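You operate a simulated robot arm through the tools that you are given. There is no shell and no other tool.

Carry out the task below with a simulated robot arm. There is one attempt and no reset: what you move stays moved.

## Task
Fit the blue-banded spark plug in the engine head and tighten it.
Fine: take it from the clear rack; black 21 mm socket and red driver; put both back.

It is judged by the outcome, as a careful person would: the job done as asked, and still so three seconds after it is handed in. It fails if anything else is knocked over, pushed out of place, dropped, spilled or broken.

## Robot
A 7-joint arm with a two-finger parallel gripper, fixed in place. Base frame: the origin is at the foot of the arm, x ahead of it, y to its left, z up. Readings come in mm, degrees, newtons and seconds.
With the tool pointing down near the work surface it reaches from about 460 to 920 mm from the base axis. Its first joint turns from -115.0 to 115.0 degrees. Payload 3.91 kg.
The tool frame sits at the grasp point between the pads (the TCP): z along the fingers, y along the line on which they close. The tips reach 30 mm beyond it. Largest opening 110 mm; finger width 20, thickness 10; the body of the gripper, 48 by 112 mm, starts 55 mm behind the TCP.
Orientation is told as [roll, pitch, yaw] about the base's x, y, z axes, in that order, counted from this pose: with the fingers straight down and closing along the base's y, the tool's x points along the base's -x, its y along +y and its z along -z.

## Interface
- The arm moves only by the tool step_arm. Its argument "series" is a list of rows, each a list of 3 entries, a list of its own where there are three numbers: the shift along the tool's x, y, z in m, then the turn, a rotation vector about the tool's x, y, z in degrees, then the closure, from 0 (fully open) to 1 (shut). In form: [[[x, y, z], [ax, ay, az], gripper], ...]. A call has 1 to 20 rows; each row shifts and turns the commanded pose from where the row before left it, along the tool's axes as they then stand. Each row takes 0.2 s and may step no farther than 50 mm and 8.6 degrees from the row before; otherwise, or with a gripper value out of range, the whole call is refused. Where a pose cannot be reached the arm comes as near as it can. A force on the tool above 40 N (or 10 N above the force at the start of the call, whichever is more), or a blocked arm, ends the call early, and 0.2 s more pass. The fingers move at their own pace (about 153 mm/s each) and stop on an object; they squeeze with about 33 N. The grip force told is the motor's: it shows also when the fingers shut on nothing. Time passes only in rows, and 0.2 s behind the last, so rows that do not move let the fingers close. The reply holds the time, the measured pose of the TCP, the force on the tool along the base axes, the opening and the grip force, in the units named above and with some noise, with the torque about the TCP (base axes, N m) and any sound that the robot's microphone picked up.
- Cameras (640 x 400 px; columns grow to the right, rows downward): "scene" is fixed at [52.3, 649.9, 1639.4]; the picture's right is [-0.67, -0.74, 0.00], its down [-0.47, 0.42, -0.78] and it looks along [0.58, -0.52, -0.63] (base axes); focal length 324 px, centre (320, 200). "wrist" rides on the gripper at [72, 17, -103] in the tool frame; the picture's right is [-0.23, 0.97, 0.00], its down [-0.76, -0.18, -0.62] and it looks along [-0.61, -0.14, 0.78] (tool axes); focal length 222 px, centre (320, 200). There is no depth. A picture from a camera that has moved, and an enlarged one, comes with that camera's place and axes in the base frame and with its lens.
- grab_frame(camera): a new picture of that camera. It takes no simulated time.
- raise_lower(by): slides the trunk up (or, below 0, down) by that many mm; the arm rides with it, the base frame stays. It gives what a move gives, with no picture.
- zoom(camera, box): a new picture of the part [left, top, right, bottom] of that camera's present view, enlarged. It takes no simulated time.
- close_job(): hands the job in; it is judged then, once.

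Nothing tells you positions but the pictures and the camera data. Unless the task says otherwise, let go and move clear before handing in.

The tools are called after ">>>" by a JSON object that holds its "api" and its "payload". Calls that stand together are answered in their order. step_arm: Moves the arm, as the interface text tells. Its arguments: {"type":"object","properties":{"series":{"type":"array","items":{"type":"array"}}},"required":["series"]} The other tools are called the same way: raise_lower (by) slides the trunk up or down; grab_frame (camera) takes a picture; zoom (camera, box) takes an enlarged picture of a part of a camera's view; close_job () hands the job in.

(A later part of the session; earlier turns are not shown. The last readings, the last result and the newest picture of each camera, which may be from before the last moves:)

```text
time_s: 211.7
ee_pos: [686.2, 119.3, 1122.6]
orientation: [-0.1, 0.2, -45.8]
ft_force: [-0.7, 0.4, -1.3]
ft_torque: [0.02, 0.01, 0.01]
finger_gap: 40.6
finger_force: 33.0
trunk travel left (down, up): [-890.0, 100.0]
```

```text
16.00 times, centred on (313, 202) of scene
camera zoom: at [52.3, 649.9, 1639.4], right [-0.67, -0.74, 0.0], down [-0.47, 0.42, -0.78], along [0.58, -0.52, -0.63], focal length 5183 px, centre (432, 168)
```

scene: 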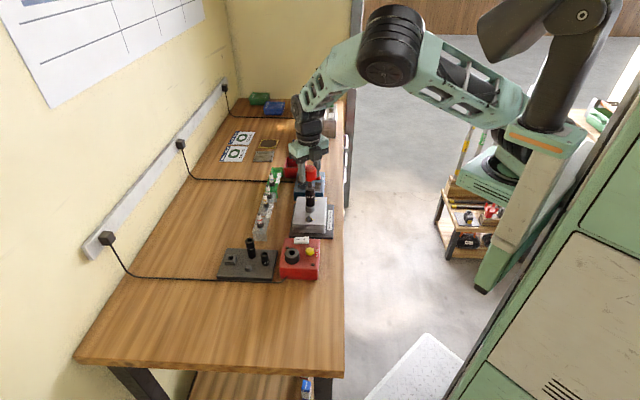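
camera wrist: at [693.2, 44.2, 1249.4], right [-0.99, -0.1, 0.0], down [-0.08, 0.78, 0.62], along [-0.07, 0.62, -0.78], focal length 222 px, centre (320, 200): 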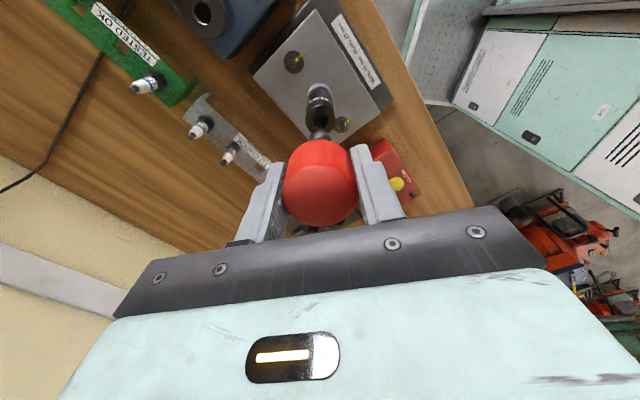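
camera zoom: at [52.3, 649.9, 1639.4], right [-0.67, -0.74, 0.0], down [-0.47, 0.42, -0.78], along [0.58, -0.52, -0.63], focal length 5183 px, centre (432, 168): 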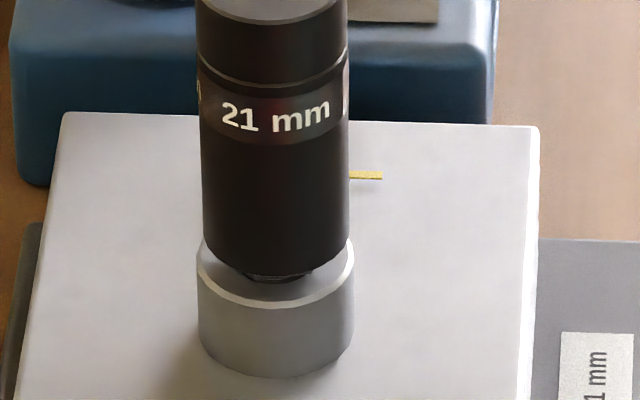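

The driver lifts out freely and the socket stays on the plug, which now appears to sit on its gasket. I'll put the driver back in and turn with light axial load until the socket itself stops turning.

>>> {"api": "step_arm", "payload": {"series": [[[0, 0, 0.015], [0, 0, 0], 1], [[0, 0, 0.008], [0, 0, 0], 1], [[0, 0, 0.005], [0, 0, 0], 1], [[0, 0, 0], [0, 0, 0], 1]]}}

>>> {"api": "step_arm", "payload": {"series": [[[0, 0, 0.003], [0, 0, 0], 1], [[0, 0, 0.002], [0, 0, 0], 1], [[0, 0, 0], [0, 0, 0], 1]]}}

>>> {"api": "zoom", "payload": {"camera": "scene", "box": [300, 178, 326, 212]}}

```text
time_s: 212.7
ee_pos: [687.1, 119.1, 1094.2]
orientation: [-0.2, 0.1, -45.9]
ft_force: [0.4, -0.1, -1.2]
ft_torque: [0.04, -0.03, 0.03]
finger_gap: 41.2
finger_force: 33.1
trunk travel left (down, up): [-890.0, 100.0]
```

```text
time_s: 213.5
ee_pos: [685.4, 120.3, 1088.5]
orientation: [-0.2, 0.2, -46.1]
ft_force: [0.2, 0.4, -1.5]
ft_torque: [0.03, -0.01, 0.03]
finger_gap: 41.0
finger_force: 32.8
trunk travel left (down, up): [-890.0, 100.0]
```

```text
11.76 times, centred on (313, 195) of scene
camera zoom: at [52.3, 649.9, 1639.4], right [-0.67, -0.74, 0.0], down [-0.47, 0.42, -0.78], along [0.58, -0.52, -0.63], focal length 3811 px, centre (402, 259)
```

zoom: 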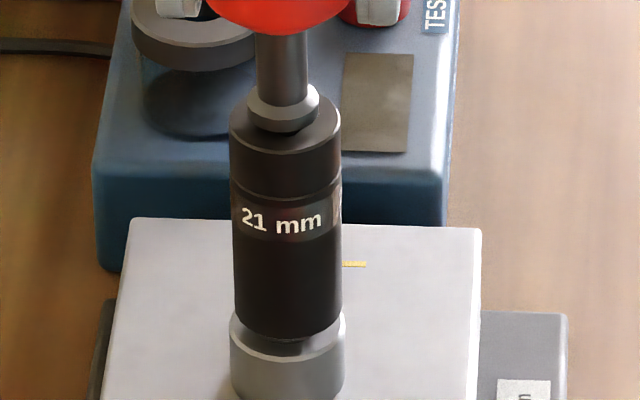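

>>> {"api": "step_arm", "payload": {"series": [[[0, 0, 0.001], [0, 0, 0], 1], [[0, 0, 0.0007], [0, 0, 0], 1], [[0, 0, 0], [0, 0, 0], 1]]}}

>>> {"api": "step_arm", "payload": {"series": [[[0, 0, 0], [0, 0, 7.5], 1], [[0, 0, 0], [0, 0, 7.5], 1], [[0, 0, 0], [0, 0, 7.5], 1], [[0, 0, 0], [0, 0, 7.5], 1], [[0, 0, 0], [0, 0, 0], 1]]}}

>>> {"api": "zoom", "payload": {"camera": "scene", "box": [300, 178, 326, 212]}}

>>> {"api": "step_arm", "payload": {"series": [[[0, 0, 0], [0, 0, 7.5], 1], [[0, 0, 0], [0, 0, 7.5], 1], [[0, 0, 0], [0, 0, 7.5], 1], [[0, 0, 0], [0, 0, 7.5], 1], [[0, 0, 0], [0, 0, 0], 1]]}}

>>> {"api": "zoom", "payload": {"camera": "scene", "box": [300, 178, 326, 212]}}

```text
time_s: 214.3
ee_pos: [685.5, 118.8, 1087.4]
orientation: [-0.1, 0.1, -46.1]
ft_force: [-0.9, -1.1, -1.1]
ft_torque: [-0.01, -0.01, 0.06]
finger_gap: 40.8
finger_force: 33.3
trunk travel left (down, up): [-890.0, 100.0]
```

```text
time_s: 215.5
ee_pos: [686.0, 118.8, 1087.3]
orientation: [-0.3, 0.0, -76.1]
ft_force: [-1.2, 0.5, -1.6]
ft_torque: [-0.01, 0.0, 0.06]
finger_gap: 40.5
finger_force: 32.9
trunk travel left (down, up): [-890.0, 100.0]
```

```text
11.76 times, centred on (313, 195) of scene
camera zoom: at [52.3, 649.9, 1639.4], right [-0.67, -0.74, 0.0], down [-0.47, 0.42, -0.78], along [0.58, -0.52, -0.63], focal length 3811 px, centre (402, 259)
```

zoom: 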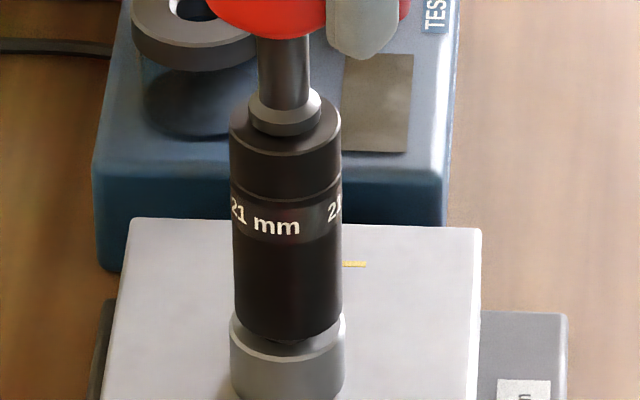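

```text
time_s: 216.7
ee_pos: [686.5, 120.4, 1087.3]
orientation: [-0.2, 0.0, -106.0]
ft_force: [0.4, 0.1, -1.5]
ft_torque: [0.03, -0.01, 0.61]
finger_gap: 41.0
finger_force: 33.4
trunk travel left (down, up): [-890.0, 100.0]
```

```text
11.76 times, centred on (313, 195) of scene
camera zoom: at [52.3, 649.9, 1639.4], right [-0.67, -0.74, 0.0], down [-0.47, 0.42, -0.78], along [0.58, -0.52, -0.63], focal length 3811 px, centre (402, 259)
```

zoom: 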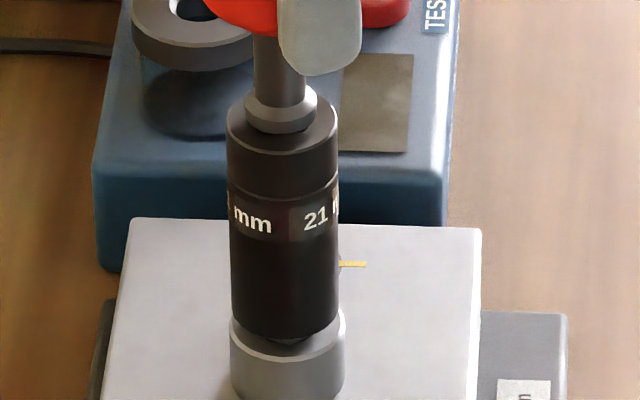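

>>> {"api": "step_arm", "payload": {"series": [[[0, 0, 0], [0, 0, 7.5], 1], [[0, 0, 0], [0, 0, 7.5], 1], [[0, 0, 0], [0, 0, 7.5], 1], [[0, 0, 0], [0, 0, 7.5], 1], [[0, 0, 0], [0, 0, 0], 1]]}}

>>> {"api": "zoom", "payload": {"camera": "scene", "box": [300, 178, 326, 212]}}

>>> {"api": "step_arm", "payload": {"series": [[[0, 0, 0], [0, 0, 7.5], 1], [[0, 0, 0], [0, 0, 7.5], 1], [[0, 0, 0], [0, 0, 7.5], 1], [[0, 0, 0], [0, 0, 7.5], 1], [[0, 0, 0], [0, 0, 0], 1]]}}

>>> {"api": "zoom", "payload": {"camera": "scene", "box": [300, 178, 326, 212]}}

```text
time_s: 217.9
ee_pos: [686.3, 120.4, 1087.6]
orientation: [0.0, -0.1, -136.0]
ft_force: [0.1, 0.2, 1.5]
ft_torque: [0.02, -0.07, 0.62]
finger_gap: 41.2
finger_force: 33.0
trunk travel left (down, up): [-890.0, 100.0]
```

```text
11.76 times, centred on (313, 195) of scene
camera zoom: at [52.3, 649.9, 1639.4], right [-0.67, -0.74, 0.0], down [-0.47, 0.42, -0.78], along [0.58, -0.52, -0.63], focal length 3811 px, centre (402, 259)
```

zoom: 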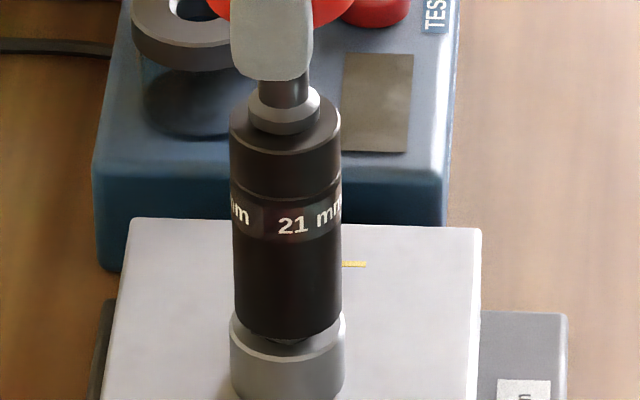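

```text
time_s: 219.1
ee_pos: [686.0, 120.0, 1087.5]
orientation: [0.0, -0.3, -165.9]
ft_force: [-1.0, -1.1, -0.7]
ft_torque: [-0.03, -0.05, 0.56]
finger_gap: 40.9
finger_force: 33.3
trunk travel left (down, up): [-890.0, 100.0]
```

```text
11.76 times, centred on (313, 195) of scene
camera zoom: at [52.3, 649.9, 1639.4], right [-0.67, -0.74, 0.0], down [-0.47, 0.42, -0.78], along [0.58, -0.52, -0.63], focal length 3811 px, centre (402, 259)
```

zoom: 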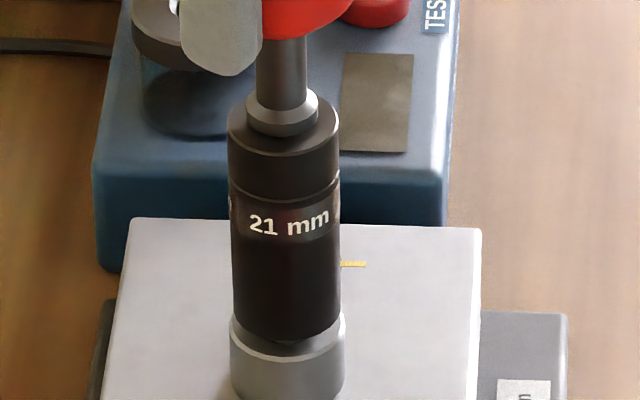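

The socket still turns under a steady 0.6 N·m with no visible descent, so I need to see the plug itself. I'll lift the driver out and take it back to its holder first.

>>> {"api": "step_arm", "payload": {"series": [[[0, 0, -0.005], [0, 0, 0], 1], [[0, 0, -0.015], [0, 0, 0], 1], [[0, 0, -0.03], [0, 0, 0], 1], [[0, 0, -0.02], [0, 0, 0], 1], [[0, 0, 0], [0, 0, 0], 1], [[0, 0, 0], [0, 0, 0], 1]]}}

>>> {"api": "zoom", "payload": {"camera": "scene", "box": [305, 160, 321, 172]}}

>>> {"api": "zoom", "payload": {"camera": "scene", "box": [306, 182, 320, 192]}}

>>> {"api": "zoom", "payload": {"camera": "scene", "box": [306, 198, 320, 208]}}

```text
time_s: 220.5
ee_pos: [685.9, 120.0, 1158.5]
orientation: [0.0, -0.2, -165.9]
ft_force: [-0.4, 0.0, -1.5]
ft_torque: [0.01, 0.02, 0.0]
finger_gap: 41.0
finger_force: 33.2
trunk travel left (down, up): [-890.0, 100.0]
```

```text
16.00 times, centred on (313, 166) of scene
camera zoom: at [52.3, 649.9, 1639.4], right [-0.67, -0.74, 0.0], down [-0.47, 0.42, -0.78], along [0.58, -0.52, -0.63], focal length 5183 px, centre (432, 744)
```

zoom: 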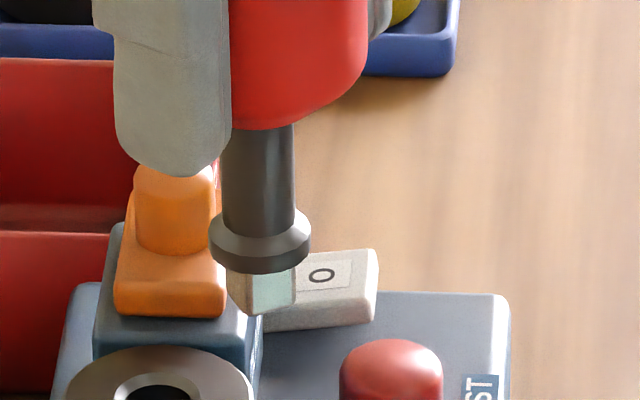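

```text
16.00 times, centred on (313, 187) of scene
camera zoom: at [52.3, 649.9, 1639.4], right [-0.67, -0.74, 0.0], down [-0.47, 0.42, -0.78], along [0.58, -0.52, -0.63], focal length 5183 px, centre (432, 408)
```

zoom: 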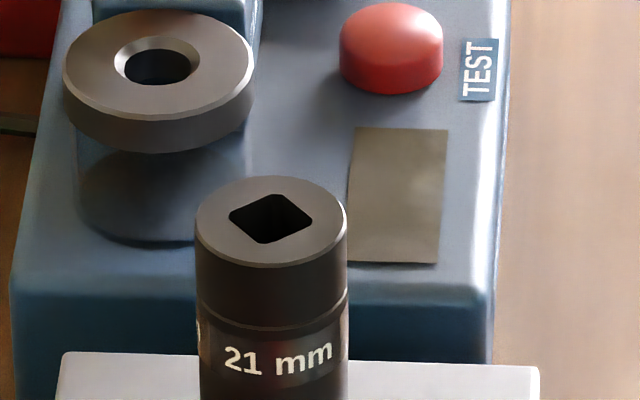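

```text
16.00 times, centred on (313, 203) of scene
camera zoom: at [52.3, 649.9, 1639.4], right [-0.67, -0.74, 0.0], down [-0.47, 0.42, -0.78], along [0.58, -0.52, -0.63], focal length 5183 px, centre (432, 152)
```

zoom: 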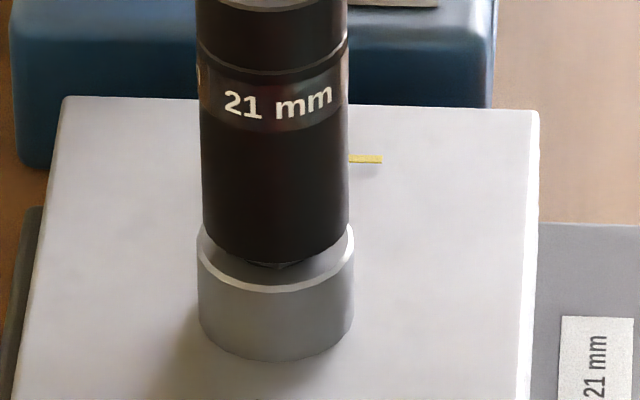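

The driver's square is now at ≈69° and the holder needs ≈47°, so I'll turn 68° counter-clockwise and carry it back to the holder.

>>> {"api": "step_arm", "payload": {"series": [[[0, 0, 0], [0, 0, -8.4], 1], [[0, 0, 0], [0, 0, -8.4], 1], [[0, 0, 0], [0, 0, -8.4], 1], [[0, 0, 0], [0, 0, -8.4], 1], [[0, 0, 0], [0, 0, -8.4], 1], [[0, 0, 0], [0, 0, -8.4], 1], [[0, 0, 0], [0, 0, -8.4], 1], [[0, 0, 0], [0, 0, -8.4], 1], [[0, 0, 0], [0, 0, 0], 1]]}}

>>> {"api": "step_arm", "payload": {"series": [[[0.0427, -0.0045, 0], [0, 0, 0], 1], [[0.0427, -0.0045, 0], [0, 0, 0], 1], [[0.0427, -0.0045, 0], [0, 0, 0], 1], [[0.0427, -0.0045, 0.01], [0, 0, 0], 1], [[0.0427, -0.0045, 0.02], [0, 0, 0], 1], [[0.0427, -0.0045, 0.02], [0, 0, 0], 1], [[0.0426, -0.0045, 0.02], [0, 0, 0], 1], [[0, 0, 0], [0, 0, 0], 1], [[0, 0, 0], [0, 0, 0], 1]]}}

>>> {"api": "grab_frame", "payload": {"camera": "wrist"}}

>>> {"api": "zoom", "payload": {"camera": "scene", "box": [190, 170, 290, 285]}}

```text
time_s: 222.5
ee_pos: [686.5, 119.5, 1158.3]
orientation: [-0.1, 0.0, -98.5]
ft_force: [-0.2, -0.3, -1.3]
ft_torque: [-0.01, -0.01, 0.03]
finger_gap: 41.0
finger_force: 33.1
trunk travel left (down, up): [-890.0, 100.0]
```

```text
time_s: 224.5
ee_pos: [700.7, 419.2, 1089.2]
orientation: [-0.2, -0.1, -98.8]
ft_force: [-0.6, -0.2, -2.6]
ft_torque: [0.01, 0.05, 0.01]
finger_gap: 40.8
finger_force: 33.0
trunk travel left (down, up): [-890.0, 100.0]
```

```text
taken
camera wrist: at [727.9, 488.4, 1190.8], right [0.93, -0.37, 0.0], down [-0.29, -0.73, 0.62], along [-0.24, -0.58, -0.78], focal length 222 px, centre (320, 200)
```

wrist: 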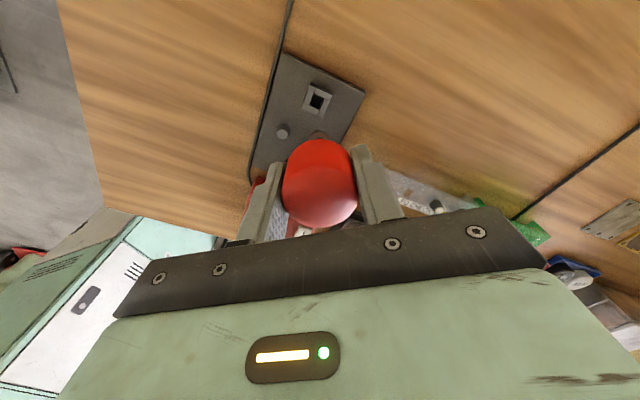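

```text
3.48 times, centred on (240, 228) of scene
camera zoom: at [52.3, 649.9, 1639.4], right [-0.67, -0.74, 0.0], down [-0.47, 0.42, -0.78], along [0.58, -0.52, -0.63], focal length 1127 px, centre (598, 104)
```

zoom: 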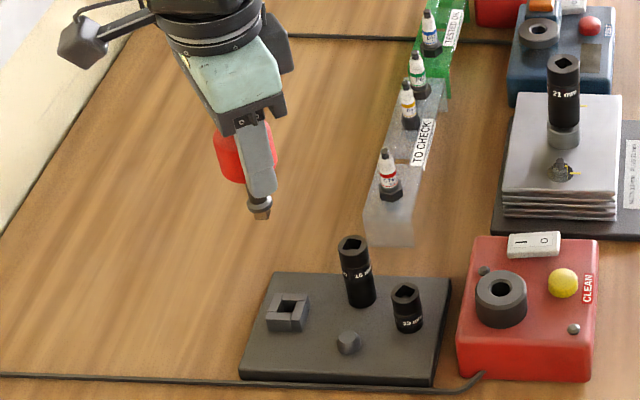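

>>> {"api": "zoom", "payload": {"camera": "wrist", "box": [270, 60, 370, 160]}}

>>> {"api": "zoom", "payload": {"camera": "scene", "box": [236, 218, 248, 234]}}

>>> {"api": "zoom", "payload": {"camera": "scene", "box": [236, 250, 256, 272]}}

```text
4.00 times, centred on (320, 110) of wrist
camera zoom: at [727.9, 488.4, 1190.8], right [0.93, -0.37, 0.0], down [-0.29, -0.73, 0.62], along [-0.24, -0.58, -0.78], focal length 888 px, centre (320, 560)
```

zoom: 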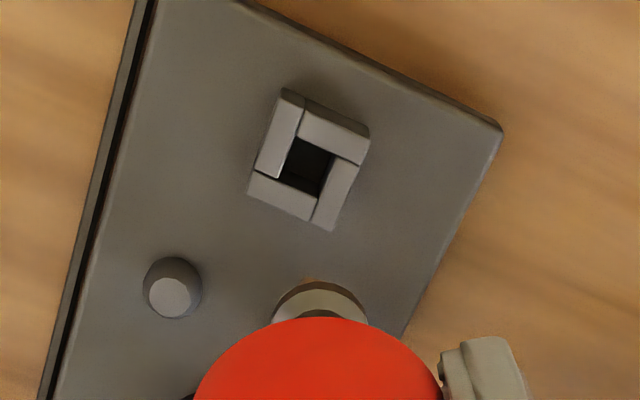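

```text
16.00 times, centred on (242, 226) of scene
camera zoom: at [52.3, 649.9, 1639.4], right [-0.67, -0.74, 0.0], down [-0.47, 0.42, -0.78], along [0.58, -0.52, -0.63], focal length 5183 px, centre (1568, -216)
```

zoom: 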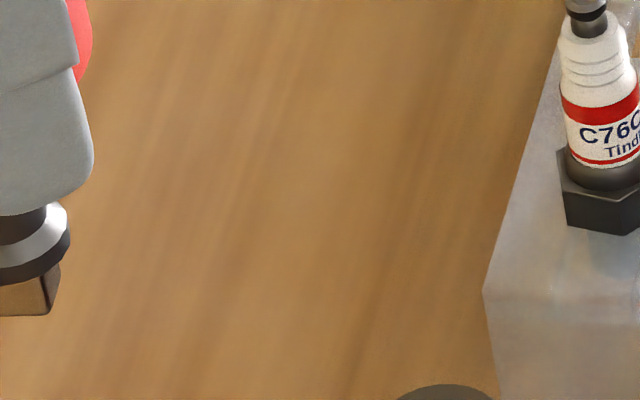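

```text
16.00 times, centred on (246, 261) of scene
camera zoom: at [52.3, 649.9, 1639.4], right [-0.67, -0.74, 0.0], down [-0.47, 0.42, -0.78], along [0.58, -0.52, -0.63], focal length 5183 px, centre (1504, -776)
```

zoom: 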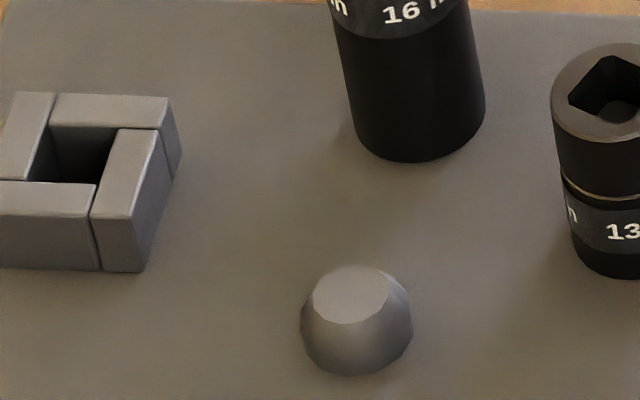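

>>> {"api": "zoom", "payload": {"camera": "scene", "box": [213, 222, 233, 236]}}

```text
16.00 times, centred on (223, 229) of scene
camera zoom: at [52.3, 649.9, 1639.4], right [-0.67, -0.74, 0.0], down [-0.47, 0.42, -0.78], along [0.58, -0.52, -0.63], focal length 5183 px, centre (1872, -264)
```

zoom: 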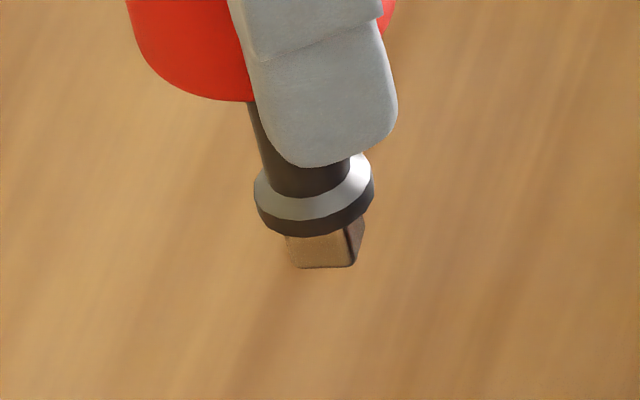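

The tip and holder look parallel. Shifting 3 mm over the holder, then lowering part-way with the trunk for a check.

>>> {"api": "step_arm", "payload": {"series": [[[0.0014, -0.0028, 0], [0, 0, 0], 1], [[0, 0, 0], [0, 0, 0], 1], [[0, 0, 0], [0, 0, 0], 1]]}}

>>> {"api": "raise_lower", "payload": {"by": -75}}

>>> {"api": "zoom", "payload": {"camera": "wrist", "box": [270, 60, 370, 160]}}

>>> {"api": "zoom", "payload": {"camera": "scene", "box": [219, 238, 247, 266]}}

```text
time_s: 225.3
ee_pos: [698.9, 421.1, 1089.4]
orientation: [-0.2, 0.0, -98.9]
ft_force: [0.0, 0.1, -1.7]
ft_torque: [-0.01, -0.02, 0.02]
finger_gap: 41.2
finger_force: 32.7
trunk travel left (down, up): [-890.0, 100.0]
```

```text
time_s: 226.4
ee_pos: [697.9, 421.3, 1013.1]
orientation: [-0.2, 0.0, -98.8]
ft_force: [0.6, 0.1, -1.6]
ft_torque: [0.05, 0.03, -0.01]
finger_gap: 40.9
finger_force: 32.7
trunk travel left (down, up): [-815.0, 175.0]
```

```text
4.00 times, centred on (320, 110) of wrist
camera zoom: at [725.5, 490.6, 1115.6], right [0.93, -0.37, 0.0], down [-0.29, -0.73, 0.62], along [-0.23, -0.58, -0.78], focal length 888 px, centre (320, 560)
```

zoom: 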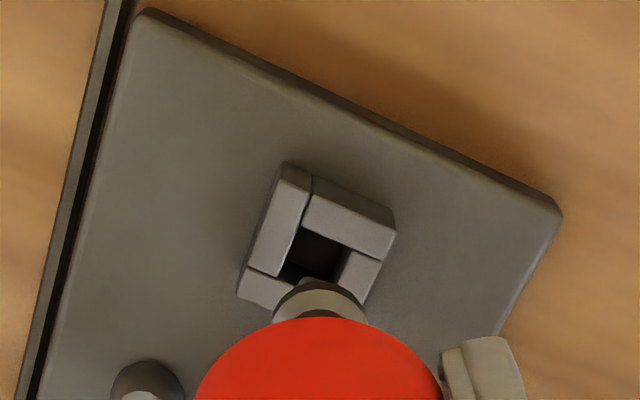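

```text
14.29 times, centred on (233, 252) of scene
camera zoom: at [52.3, 649.9, 1639.4], right [-0.67, -0.74, 0.0], down [-0.47, 0.42, -0.78], along [0.58, -0.52, -0.63], focal length 4628 px, centre (1563, -543)
```

zoom: 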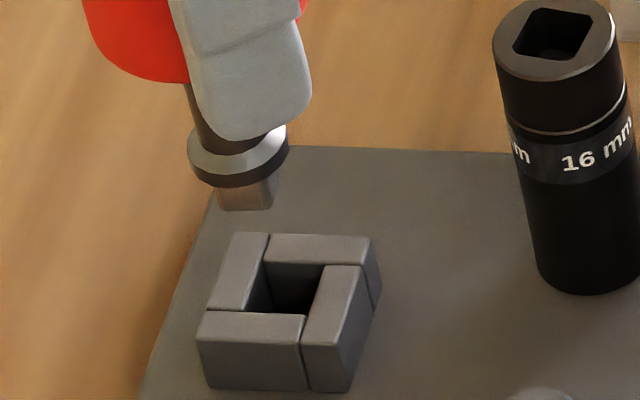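

The driver has tipped about 3° in the grip, with the tip leaning toward the camera side. I'll counter-tilt the tool to make it vertical and recheck.

>>> {"api": "step_arm", "payload": {"series": [[[0, 0, 0], [0, -2.8, 0], 1], [[0, 0, 0], [0, 0, 0], 1], [[0, 0, 0], [0, 0, 0], 1]]}}

>>> {"api": "zoom", "payload": {"camera": "wrist", "box": [270, 60, 370, 160]}}

>>> {"api": "zoom", "payload": {"camera": "scene", "box": [219, 238, 247, 266]}}

```text
time_s: 227.2
ee_pos: [692.2, 414.0, 1014.0]
orientation: [-0.2, -2.8, -98.8]
ft_force: [0.3, -0.4, -1.8]
ft_torque: [-0.04, 0.01, -0.03]
finger_gap: 40.7
finger_force: 32.9
out of reach, approached as far as the arm can: row 1
trunk travel left (down, up): [-815.0, 175.0]
```

```text
4.00 times, centred on (320, 110) of wrist
camera zoom: at [720.3, 487.8, 1111.9], right [0.93, -0.37, 0.01], down [-0.28, -0.69, 0.66], along [-0.24, -0.62, -0.75], focal length 888 px, centre (320, 560)
```

zoom: 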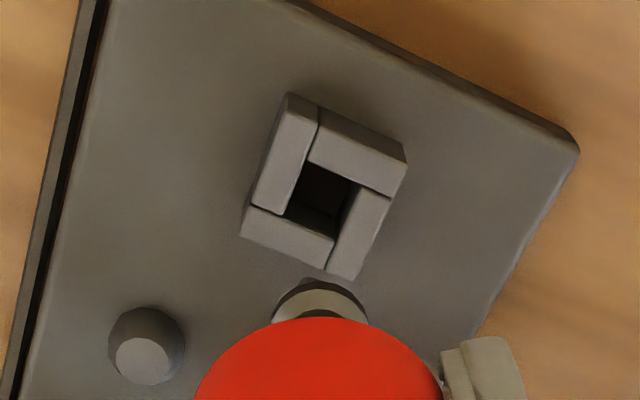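

```text
14.29 times, centred on (233, 252) of scene
camera zoom: at [52.3, 649.9, 1639.4], right [-0.67, -0.74, 0.0], down [-0.47, 0.42, -0.78], along [0.58, -0.52, -0.63], focal length 4628 px, centre (1563, -543)
```

zoom: 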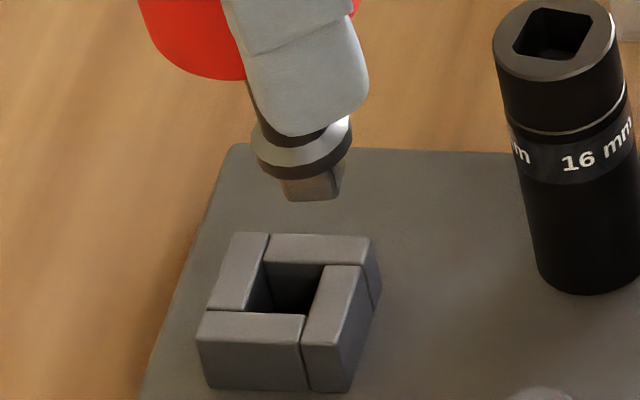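

That tilt puts the wrist out of reach. Instead I'll go back upright and simply shift so the slightly leaning tip sits over the hole, which has about 2 mm clearance.

>>> {"api": "step_arm", "payload": {"series": [[[0, 0, 0], [0, 2.8, 0], 1], [[-0.0031, -0.002, 0], [0, 0, 0], 1], [[0, 0, 0], [0, 0, 0], 1], [[0, 0, 0], [0, 0, 0], 1]]}}

>>> {"api": "zoom", "payload": {"camera": "wrist", "box": [270, 60, 370, 160]}}

>>> {"api": "zoom", "payload": {"camera": "scene", "box": [219, 238, 247, 266]}}

```text
time_s: 228.2
ee_pos: [689.5, 411.2, 1014.2]
orientation: [-0.2, 0.0, -98.7]
ft_force: [0.1, 0.0, -1.3]
ft_torque: [0.02, -0.03, -0.01]
finger_gap: 40.9
finger_force: 33.2
trunk travel left (down, up): [-815.0, 175.0]
```

```text
4.00 times, centred on (320, 110) of wrist
camera zoom: at [716.5, 480.5, 1115.4], right [0.93, -0.37, 0.0], down [-0.29, -0.73, 0.62], along [-0.23, -0.58, -0.78], focal length 888 px, centre (320, 560)
```

zoom: 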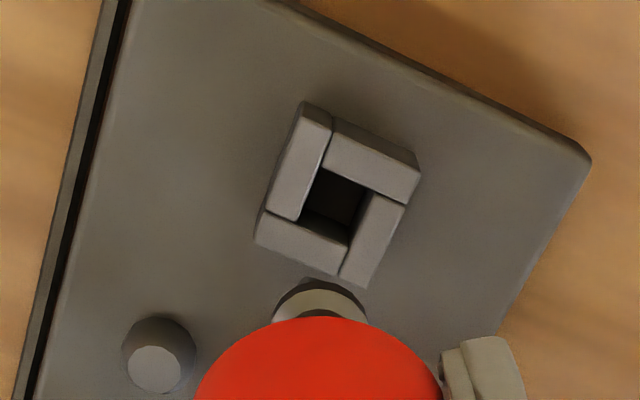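

```text
14.29 times, centred on (233, 252) of scene
camera zoom: at [52.3, 649.9, 1639.4], right [-0.67, -0.74, 0.0], down [-0.47, 0.42, -0.78], along [0.58, -0.52, -0.63], focal length 4628 px, centre (1563, -543)
```

zoom: 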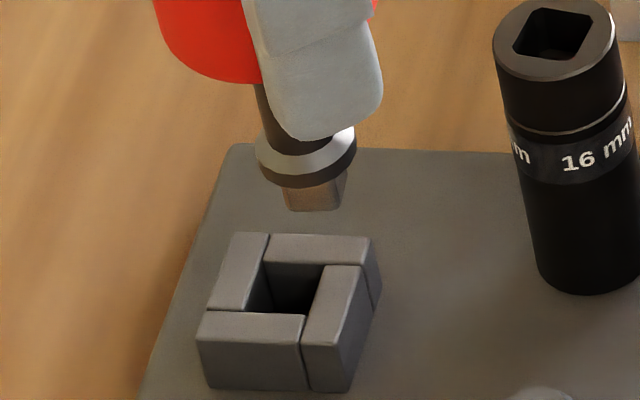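

>>> {"api": "step_arm", "payload": {"series": [[[0.0084, 0.0047, 0], [0, 0, 0], 1], [[0, 0, 0], [0, 0, 0], 1], [[0, 0, 0], [0, 0, 0], 1]]}}

>>> {"api": "zoom", "payload": {"camera": "wrist", "box": [270, 60, 370, 160]}}

>>> {"api": "zoom", "payload": {"camera": "scene", "box": [219, 238, 247, 266]}}

```text
time_s: 229.0
ee_pos: [695.9, 418.4, 1013.3]
orientation: [-0.2, 0.0, -98.9]
ft_force: [0.3, 0.3, -2.3]
ft_torque: [0.0, 0.01, -0.03]
finger_gap: 40.9
finger_force: 33.2
trunk travel left (down, up): [-815.0, 175.0]
```

```text
4.00 times, centred on (320, 110) of wrist
camera zoom: at [722.4, 487.9, 1115.1], right [0.93, -0.37, 0.0], down [-0.29, -0.73, 0.62], along [-0.23, -0.58, -0.78], focal length 888 px, centre (320, 560)
```

zoom: 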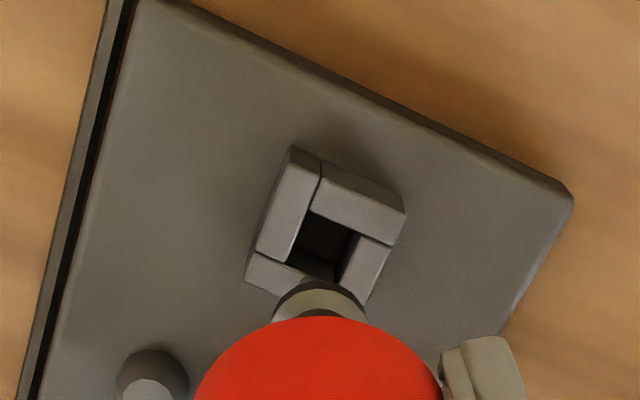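

```text
14.29 times, centred on (233, 252) of scene
camera zoom: at [52.3, 649.9, 1639.4], right [-0.67, -0.74, 0.0], down [-0.47, 0.42, -0.78], along [0.58, -0.52, -0.63], focal length 4628 px, centre (1563, -543)
```

zoom: 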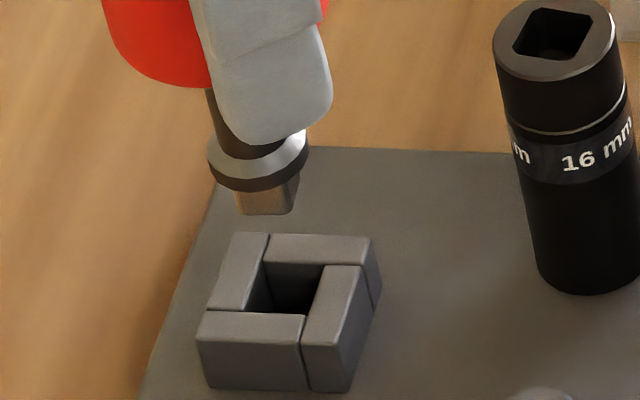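

Tip and hole now agree in both views. Lowering.

>>> {"api": "raise_lower", "payload": {"by": -17}}

>>> {"api": "zoom", "payload": {"camera": "scene", "box": [219, 242, 247, 270]}}

>>> {"api": "zoom", "payload": {"camera": "wrist", "box": [270, 70, 370, 170]}}

```text
time_s: 229.6
ee_pos: [696.4, 418.4, 995.5]
orientation: [-0.2, 0.1, -98.8]
ft_force: [-0.2, -0.5, -1.7]
ft_torque: [0.0, 0.02, -0.04]
finger_gap: 40.9
finger_force: 33.1
trunk travel left (down, up): [-798.0, 192.0]
```

```text
14.29 times, centred on (233, 256) of scene
camera zoom: at [52.3, 649.9, 1639.4], right [-0.67, -0.74, 0.0], down [-0.47, 0.42, -0.78], along [0.58, -0.52, -0.63], focal length 4628 px, centre (1563, -600)
```

zoom: 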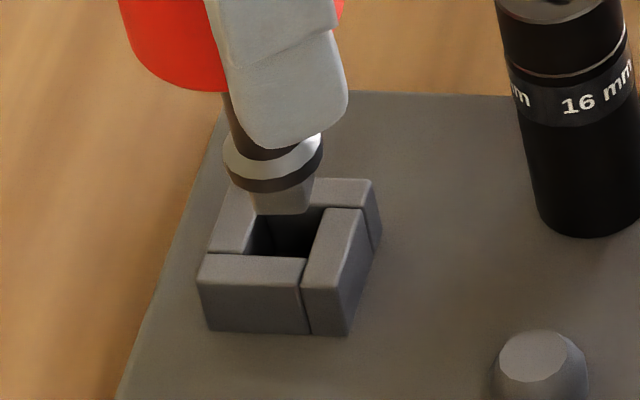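

```text
4.00 times, centred on (320, 120) of wrist
camera zoom: at [722.3, 487.9, 1098.0], right [0.93, -0.37, 0.0], down [-0.29, -0.73, 0.62], along [-0.23, -0.58, -0.78], focal length 888 px, centre (320, 520)
```

zoom: 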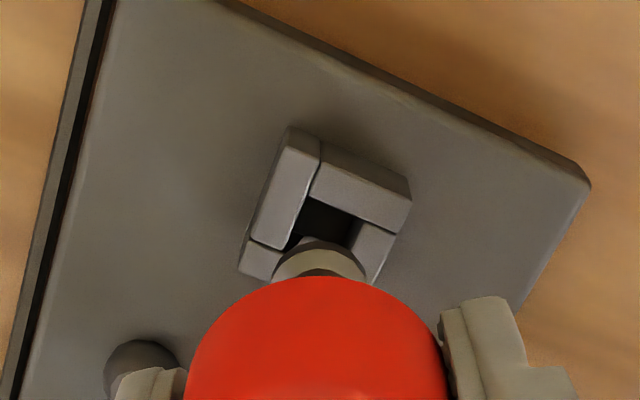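

>>> {"api": "step_arm", "payload": {"series": [[[0.0011, 0.0002, 0], [0, 0, 0], 1], [[0, 0, 0.003], [0, 0, 0], 1], [[0, 0, 0.003], [0, 0, 0], 1], [[0, 0, 0.002], [0, 0, 0], 1], [[0, 0, 0], [0, 0, 0], 1]]}}

>>> {"api": "zoom", "payload": {"camera": "scene", "box": [219, 242, 247, 270]}}

```text
time_s: 230.8
ee_pos: [696.1, 420.1, 988.5]
orientation: [-0.2, 0.0, -98.8]
ft_force: [0.6, -0.6, -0.3]
ft_torque: [0.0, 0.01, 0.04]
finger_gap: 40.9
finger_force: 33.5
trunk travel left (down, up): [-798.0, 192.0]
```

```text
14.29 times, centred on (233, 256) of scene
camera zoom: at [52.3, 649.9, 1639.4], right [-0.67, -0.74, 0.0], down [-0.47, 0.42, -0.78], along [0.58, -0.52, -0.63], focal length 4628 px, centre (1563, -600)
```

zoom: 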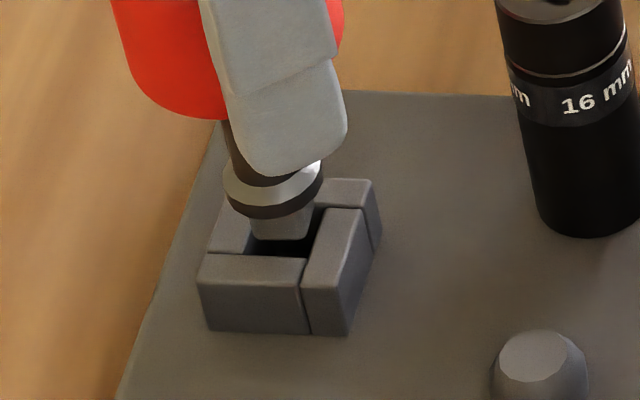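

>>> {"api": "step_arm", "payload": {"series": [[[0, 0, 0.001], [0, 0, 0], 1], [[0, 0, 0.001], [0, 0, 0], 1], [[0, 0, 0], [0, 0, 0], 1]]}}

>>> {"api": "step_arm", "payload": {"series": [[[0, 0, 0.001], [0, 0, 0], 1], [[0, 0, 0.001], [0, 0, 0], 1], [[0, 0, 0], [0, 0, 0], 1]]}}

>>> {"api": "zoom", "payload": {"camera": "scene", "box": [219, 242, 247, 270]}}

```text
time_s: 231.6
ee_pos: [696.7, 419.9, 987.5]
orientation: [-0.2, 0.0, -98.9]
ft_force: [0.5, -0.4, -1.2]
ft_torque: [0.02, -0.03, 0.01]
finger_gap: 40.9
finger_force: 33.0
trunk travel left (down, up): [-798.0, 192.0]
```

```text
time_s: 232.4
ee_pos: [695.7, 420.0, 985.5]
orientation: [-0.3, 0.1, -98.8]
ft_force: [0.1, 0.6, -0.8]
ft_torque: [-0.01, 0.0, 0.02]
finger_gap: 40.9
finger_force: 33.6
trunk travel left (down, up): [-798.0, 192.0]
```

```text
14.29 times, centred on (233, 256) of scene
camera zoom: at [52.3, 649.9, 1639.4], right [-0.67, -0.74, 0.0], down [-0.47, 0.42, -0.78], along [0.58, -0.52, -0.63], focal length 4628 px, centre (1563, -600)
```

zoom: 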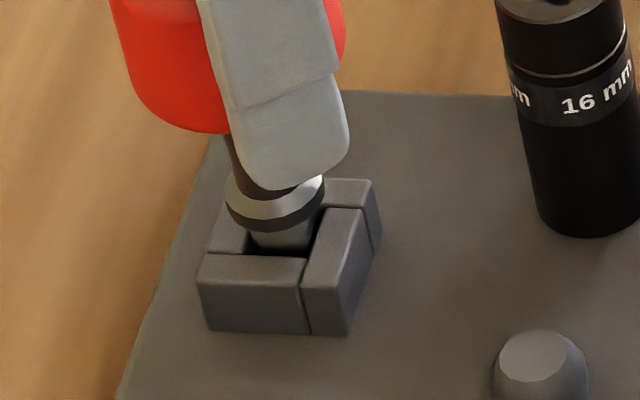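

The tip is going into the holder without force. Continuing down until the collar seats.

>>> {"api": "step_arm", "payload": {"series": [[[0, 0, 0.0015], [0, 0, 0], 1], [[0, 0, 0.0015], [0, 0, 0], 1], [[0, 0, 0.001], [0, 0, 0], 1], [[0, 0, 0], [0, 0, 0], 1]]}}

>>> {"api": "step_arm", "payload": {"series": [[[0, 0, 0.001], [0, 0, 0], 1], [[0, 0, 0.001], [0, 0, 0], 1], [[0, 0, 0.001], [0, 0, 0], 1], [[0, 0, 0], [0, 0, 0], 1]]}}

>>> {"api": "zoom", "payload": {"camera": "scene", "box": [219, 242, 247, 270]}}

```text
time_s: 233.4
ee_pos: [695.6, 420.7, 981.7]
orientation: [-0.1, 0.0, -98.8]
ft_force: [1.3, -2.5, 4.4]
ft_torque: [-0.08, -0.08, 0.02]
finger_gap: 40.8
finger_force: 32.9
trunk travel left (down, up): [-798.0, 192.0]
```

```text
time_s: 234.4
ee_pos: [695.9, 419.5, 976.6]
orientation: [-0.1, 0.0, -98.9]
ft_force: [4.8, -1.1, 1.3]
ft_torque: [0.0, -0.23, -0.03]
finger_gap: 40.9
finger_force: 33.0
trunk travel left (down, up): [-798.0, 192.0]
```

```text
14.29 times, centred on (233, 256) of scene
camera zoom: at [52.3, 649.9, 1639.4], right [-0.67, -0.74, 0.0], down [-0.47, 0.42, -0.78], along [0.58, -0.52, -0.63], focal length 4628 px, centre (1563, -600)
```

zoom: 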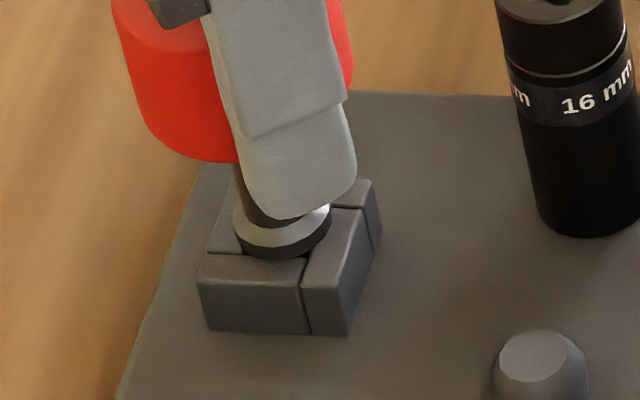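

>>> {"api": "step_arm", "payload": {"series": [[[0, 0, 0.001], [0, 0, 0], 1], [[0, 0, 0.0005], [0, 0, 0], 1], [[0, 0, 0], [0, 0, 0], 1]]}}

>>> {"api": "step_arm", "payload": {"series": [[[0, 0, 0.001], [0, 0, 0], 1], [[0, 0, 0], [0, 0, 0], 1]]}}

>>> {"api": "zoom", "payload": {"camera": "scene", "box": [219, 242, 247, 270]}}

```text
time_s: 235.2
ee_pos: [694.9, 419.5, 976.0]
orientation: [-0.2, 0.0, -98.9]
ft_force: [3.1, -2.4, 1.9]
ft_torque: [-0.14, -0.22, -0.03]
finger_gap: 40.9
finger_force: 33.4
trunk travel left (down, up): [-798.0, 192.0]
```

```text
time_s: 235.8
ee_pos: [695.4, 420.0, 975.8]
orientation: [-0.1, 0.0, -98.8]
ft_force: [4.9, -3.6, 2.2]
ft_torque: [-0.18, -0.34, -0.04]
finger_gap: 40.9
finger_force: 32.8
trunk travel left (down, up): [-798.0, 192.0]
```

```text
14.29 times, centred on (233, 256) of scene
camera zoom: at [52.3, 649.9, 1639.4], right [-0.67, -0.74, 0.0], down [-0.47, 0.42, -0.78], along [0.58, -0.52, -0.63], focal length 4628 px, centre (1563, -600)
```

zoom: 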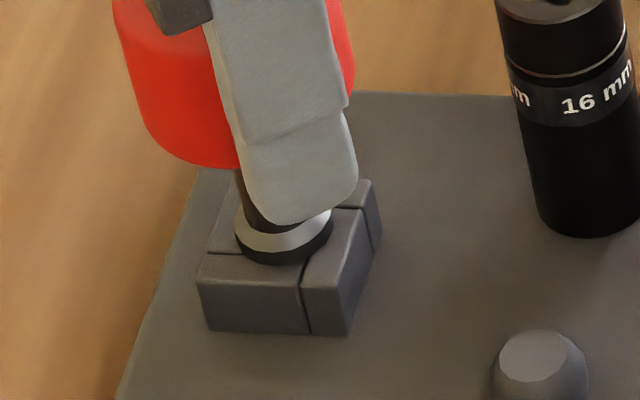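

The collar is down on the block. Releasing the driver.

>>> {"api": "step_arm", "payload": {"series": [[[0, 0, 0], [0, 0, 0], 0.6], [[0, 0, 0], [0, 0, 0], 0.55], [[0, 0, 0], [0, 0, 0], 0.45], [[0, 0, 0], [0, 0, 0], 0.3], [[0, 0, 0], [0, 0, 0], 0.3]]}}

>>> {"api": "zoom", "payload": {"camera": "scene", "box": [205, 225, 255, 270]}}

>>> {"api": "zoom", "payload": {"camera": "wrist", "box": [210, 90, 430, 250]}}

```text
time_s: 237.0
ee_pos: [695.1, 420.1, 975.9]
orientation: [-0.2, 0.0, -98.9]
ft_force: [-0.8, -0.2, 0.0]
ft_torque: [-0.04, -0.01, 0.01]
finger_gap: 77.2
finger_force: 0.0
trunk travel left (down, up): [-798.0, 192.0]
```

```text
8.89 times, centred on (230, 248) of scene
camera zoom: at [52.3, 649.9, 1639.4], right [-0.67, -0.74, 0.0], down [-0.47, 0.42, -0.78], along [0.58, -0.52, -0.63], focal length 2879 px, centre (1120, -222)
```

zoom: 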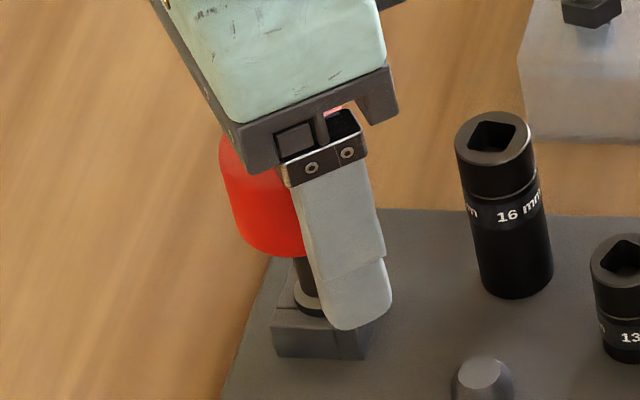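

```text
2.50 times, centred on (320, 170) of wrist
camera zoom: at [722.2, 489.9, 1076.7], right [0.93, -0.37, 0.0], down [-0.29, -0.73, 0.62], along [-0.23, -0.58, -0.78], focal length 555 px, centre (320, 275)
```

zoom: 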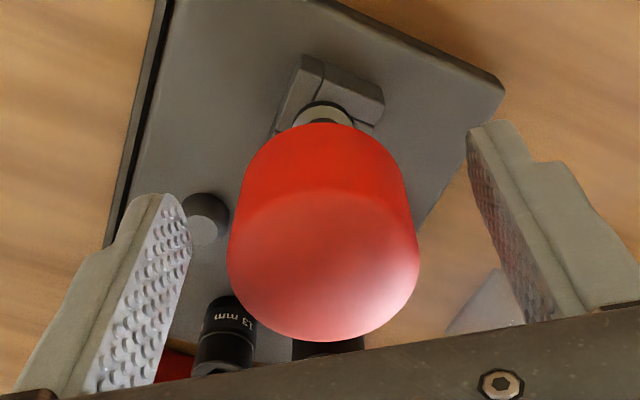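

The driver stands in its holder. I'll go straight up and clear, then check it.

>>> {"api": "raise_lower", "payload": {"by": 85}}

>>> {"api": "zoom", "payload": {"camera": "scene", "box": [205, 225, 255, 270]}}

>>> {"api": "grab_frame", "payload": {"camera": "wrist"}}

```text
time_s: 238.2
ee_pos: [695.2, 419.7, 1060.2]
orientation: [-0.2, 0.1, -98.7]
ft_force: [-0.2, -0.3, -0.3]
ft_torque: [-0.01, -0.04, 0.0]
finger_gap: 77.1
finger_force: 0.0
trunk travel left (down, up): [-883.0, 107.0]
```

```text
8.89 times, centred on (230, 248) of scene
camera zoom: at [52.3, 649.9, 1639.4], right [-0.67, -0.74, 0.0], down [-0.47, 0.42, -0.78], along [0.58, -0.52, -0.63], focal length 2879 px, centre (1120, -222)
```

zoom: 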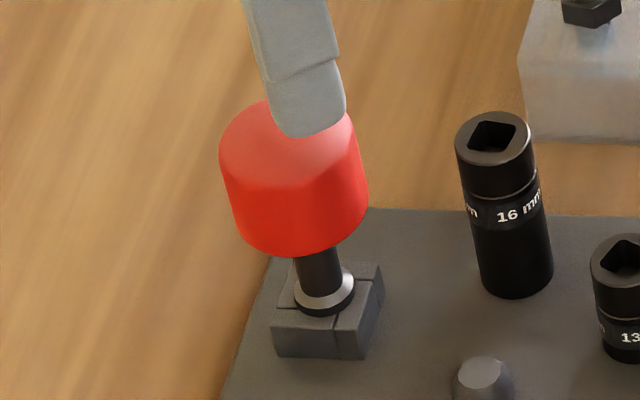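

```text
taken
camera wrist: at [722.2, 489.8, 1161.6], right [0.93, -0.37, 0.0], down [-0.29, -0.73, 0.62], along [-0.23, -0.58, -0.78], focal length 222 px, centre (320, 200)
```

wrist: 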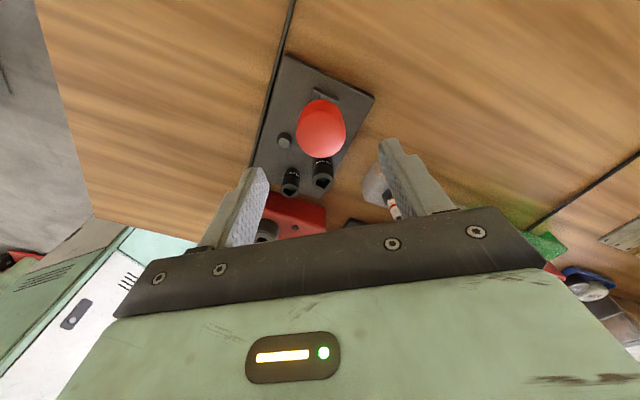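

The driver is back in place. Now back to the head to take the socket off and look at the plug.

>>> {"api": "step_arm", "payload": {"series": [[[-0.0426, 0.0051, -0.01], [0, 0, 0], 0.3], [[-0.0426, 0.0051, -0.01], [0, 0, 0], 0.3], [[-0.0426, 0.0051, -0.01], [0, 0, 0], 0.3], [[-0.0426, 0.0051, -0.01], [0, 0, 0], 0.3], [[-0.0426, 0.0051, -0.01], [0, 0, 0], 0.3], [[-0.0426, 0.0051, 0], [0, 0, 0], 0.3], [[-0.0426, 0.0051, 0], [0, 0, 0], 0.3], [[0, 0, 0], [0, 0, 0], 0.3]]}}

>>> {"api": "step_arm", "payload": {"series": [[[0, 0, 0], [0, 0, -8.5], 0.55], [[0, 0, 0], [0, 0, -8.5], 0.55], [[0, 0, 0], [0, 0, -8.5], 0.55], [[0, 0, 0], [0, 0, -8.5], 0.55], [[0, 0, 0], [0, 0, -8.5], 0.55], [[0, 0, 0], [0, 0, -8.5], 0.55], [[0, 0, 0], [0, 0, -8.5], 0.55], [[0, 0, 0], [0, 0, -8.5], 0.55], [[0, 0, 0], [0, 0, -8.5], 0.55], [[0, 0, 0], [0, 0, -8.5], 0.55], [[0, 0, 0], [0, 0, -8.5], 0.55], [[0, 0, 0], [0, 0, -8.5], 0.55], [[0, 0, 0], [0, 0, -8.5], 0.55], [[0, 0, 0], [0, 0, -8.2], 0.55], [[0, 0, 0], [0, 0, 0], 0.55]]}}

>>> {"api": "zoom", "payload": {"camera": "wrist", "box": [250, 60, 390, 180]}}

>>> {"api": "zoom", "payload": {"camera": "scene", "box": [300, 178, 326, 212]}}

```text
time_s: 240.0
ee_pos: [686.2, 120.2, 1111.3]
orientation: [-0.2, 0.0, -98.7]
ft_force: [-0.1, 0.5, -0.7]
ft_torque: [0.01, 0.01, -0.06]
finger_gap: 76.8
finger_force: 0.1
trunk travel left (down, up): [-883.0, 107.0]
```

```text
time_s: 243.2
ee_pos: [685.5, 120.0, 1109.5]
orientation: [0.1, 0.2, 20.0]
ft_force: [-0.2, -0.6, 0.1]
ft_torque: [-0.03, 0.03, 0.01]
finger_gap: 49.3
finger_force: 0.0
trunk travel left (down, up): [-883.0, 107.0]
```

```text
3.33 times, centred on (320, 120) of wrist
camera zoom: at [610.7, 112.1, 1211.6], right [-0.12, 0.99, 0.0], down [0.78, 0.09, 0.62], along [0.62, 0.08, -0.78], focal length 740 px, centre (320, 467)
```

zoom: 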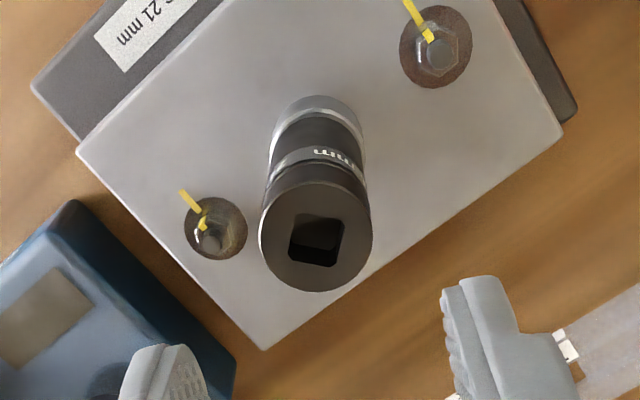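

```text
11.76 times, centred on (313, 195) of scene
camera zoom: at [52.3, 649.9, 1639.4], right [-0.67, -0.74, 0.0], down [-0.47, 0.42, -0.78], along [0.58, -0.52, -0.63], focal length 3811 px, centre (402, 259)
```

zoom: 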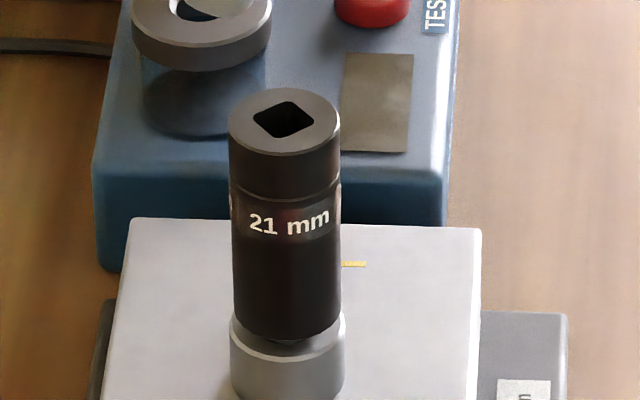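

>>> {"api": "step_arm", "payload": {"series": [[[-0.0009, -0.0013, 0.02], [0, 0, 0], 0.55], [[0, 0, 0.03], [0, 0, 0], 0.55], [[0, 0, 0.02], [0, 0, 0], 0.55], [[0, 0, 0], [0, 0, 0], 0.55], [[0, 0, 0], [0, 0, 0], 0.55]]}}

>>> {"api": "zoom", "payload": {"camera": "wrist", "box": [250, 90, 390, 210]}}

```text
time_s: 244.4
ee_pos: [688.0, 119.0, 1040.7]
orientation: [0.1, 0.2, 20.0]
ft_force: [0.8, -0.6, 0.1]
ft_torque: [-0.01, 0.02, 0.04]
finger_gap: 49.5
finger_force: 0.1
trunk travel left (down, up): [-883.0, 107.0]
```

```text
3.33 times, centred on (320, 150) of wrist
camera zoom: at [612.6, 110.0, 1141.8], right [-0.12, 0.99, 0.0], down [0.78, 0.09, 0.62], along [0.62, 0.07, -0.78], focal length 740 px, centre (320, 367)
```

zoom: 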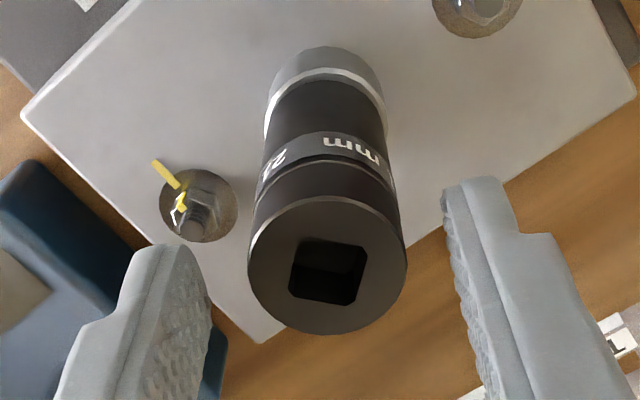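

>>> {"api": "step_arm", "payload": {"series": [[[0.0014, 0.0018, 0], [0, 0, 0], 0.55], [[0, 0, 0.012], [0, 0, 0], 0.55], [[0, 0, 0.01], [0, 0, 0], 0.55], [[0, 0, 0], [0, 0, 0], 0.55]]}}

>>> {"api": "zoom", "payload": {"camera": "wrist", "box": [250, 110, 390, 230]}}

```text
time_s: 245.4
ee_pos: [686.3, 119.7, 1018.1]
orientation: [0.1, 0.2, 19.9]
ft_force: [-0.6, -0.1, -0.1]
ft_torque: [0.06, 0.02, -0.03]
finger_gap: 49.4
finger_force: 0.2
trunk travel left (down, up): [-883.0, 107.0]
```

```text
3.33 times, centred on (320, 170) of wrist
camera zoom: at [610.5, 111.5, 1119.6], right [-0.12, 0.99, 0.0], down [0.78, 0.09, 0.62], along [0.62, 0.07, -0.78], focal length 740 px, centre (320, 300)
```

zoom: 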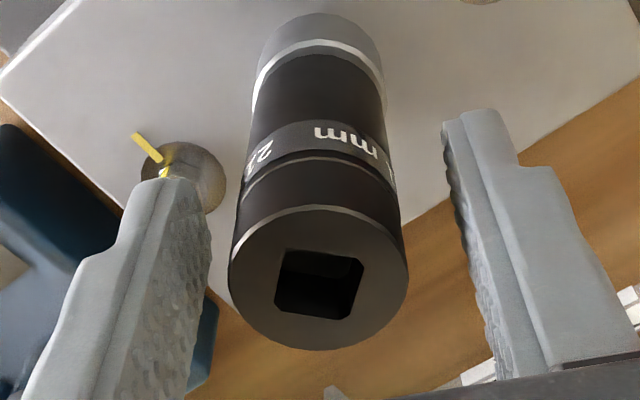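

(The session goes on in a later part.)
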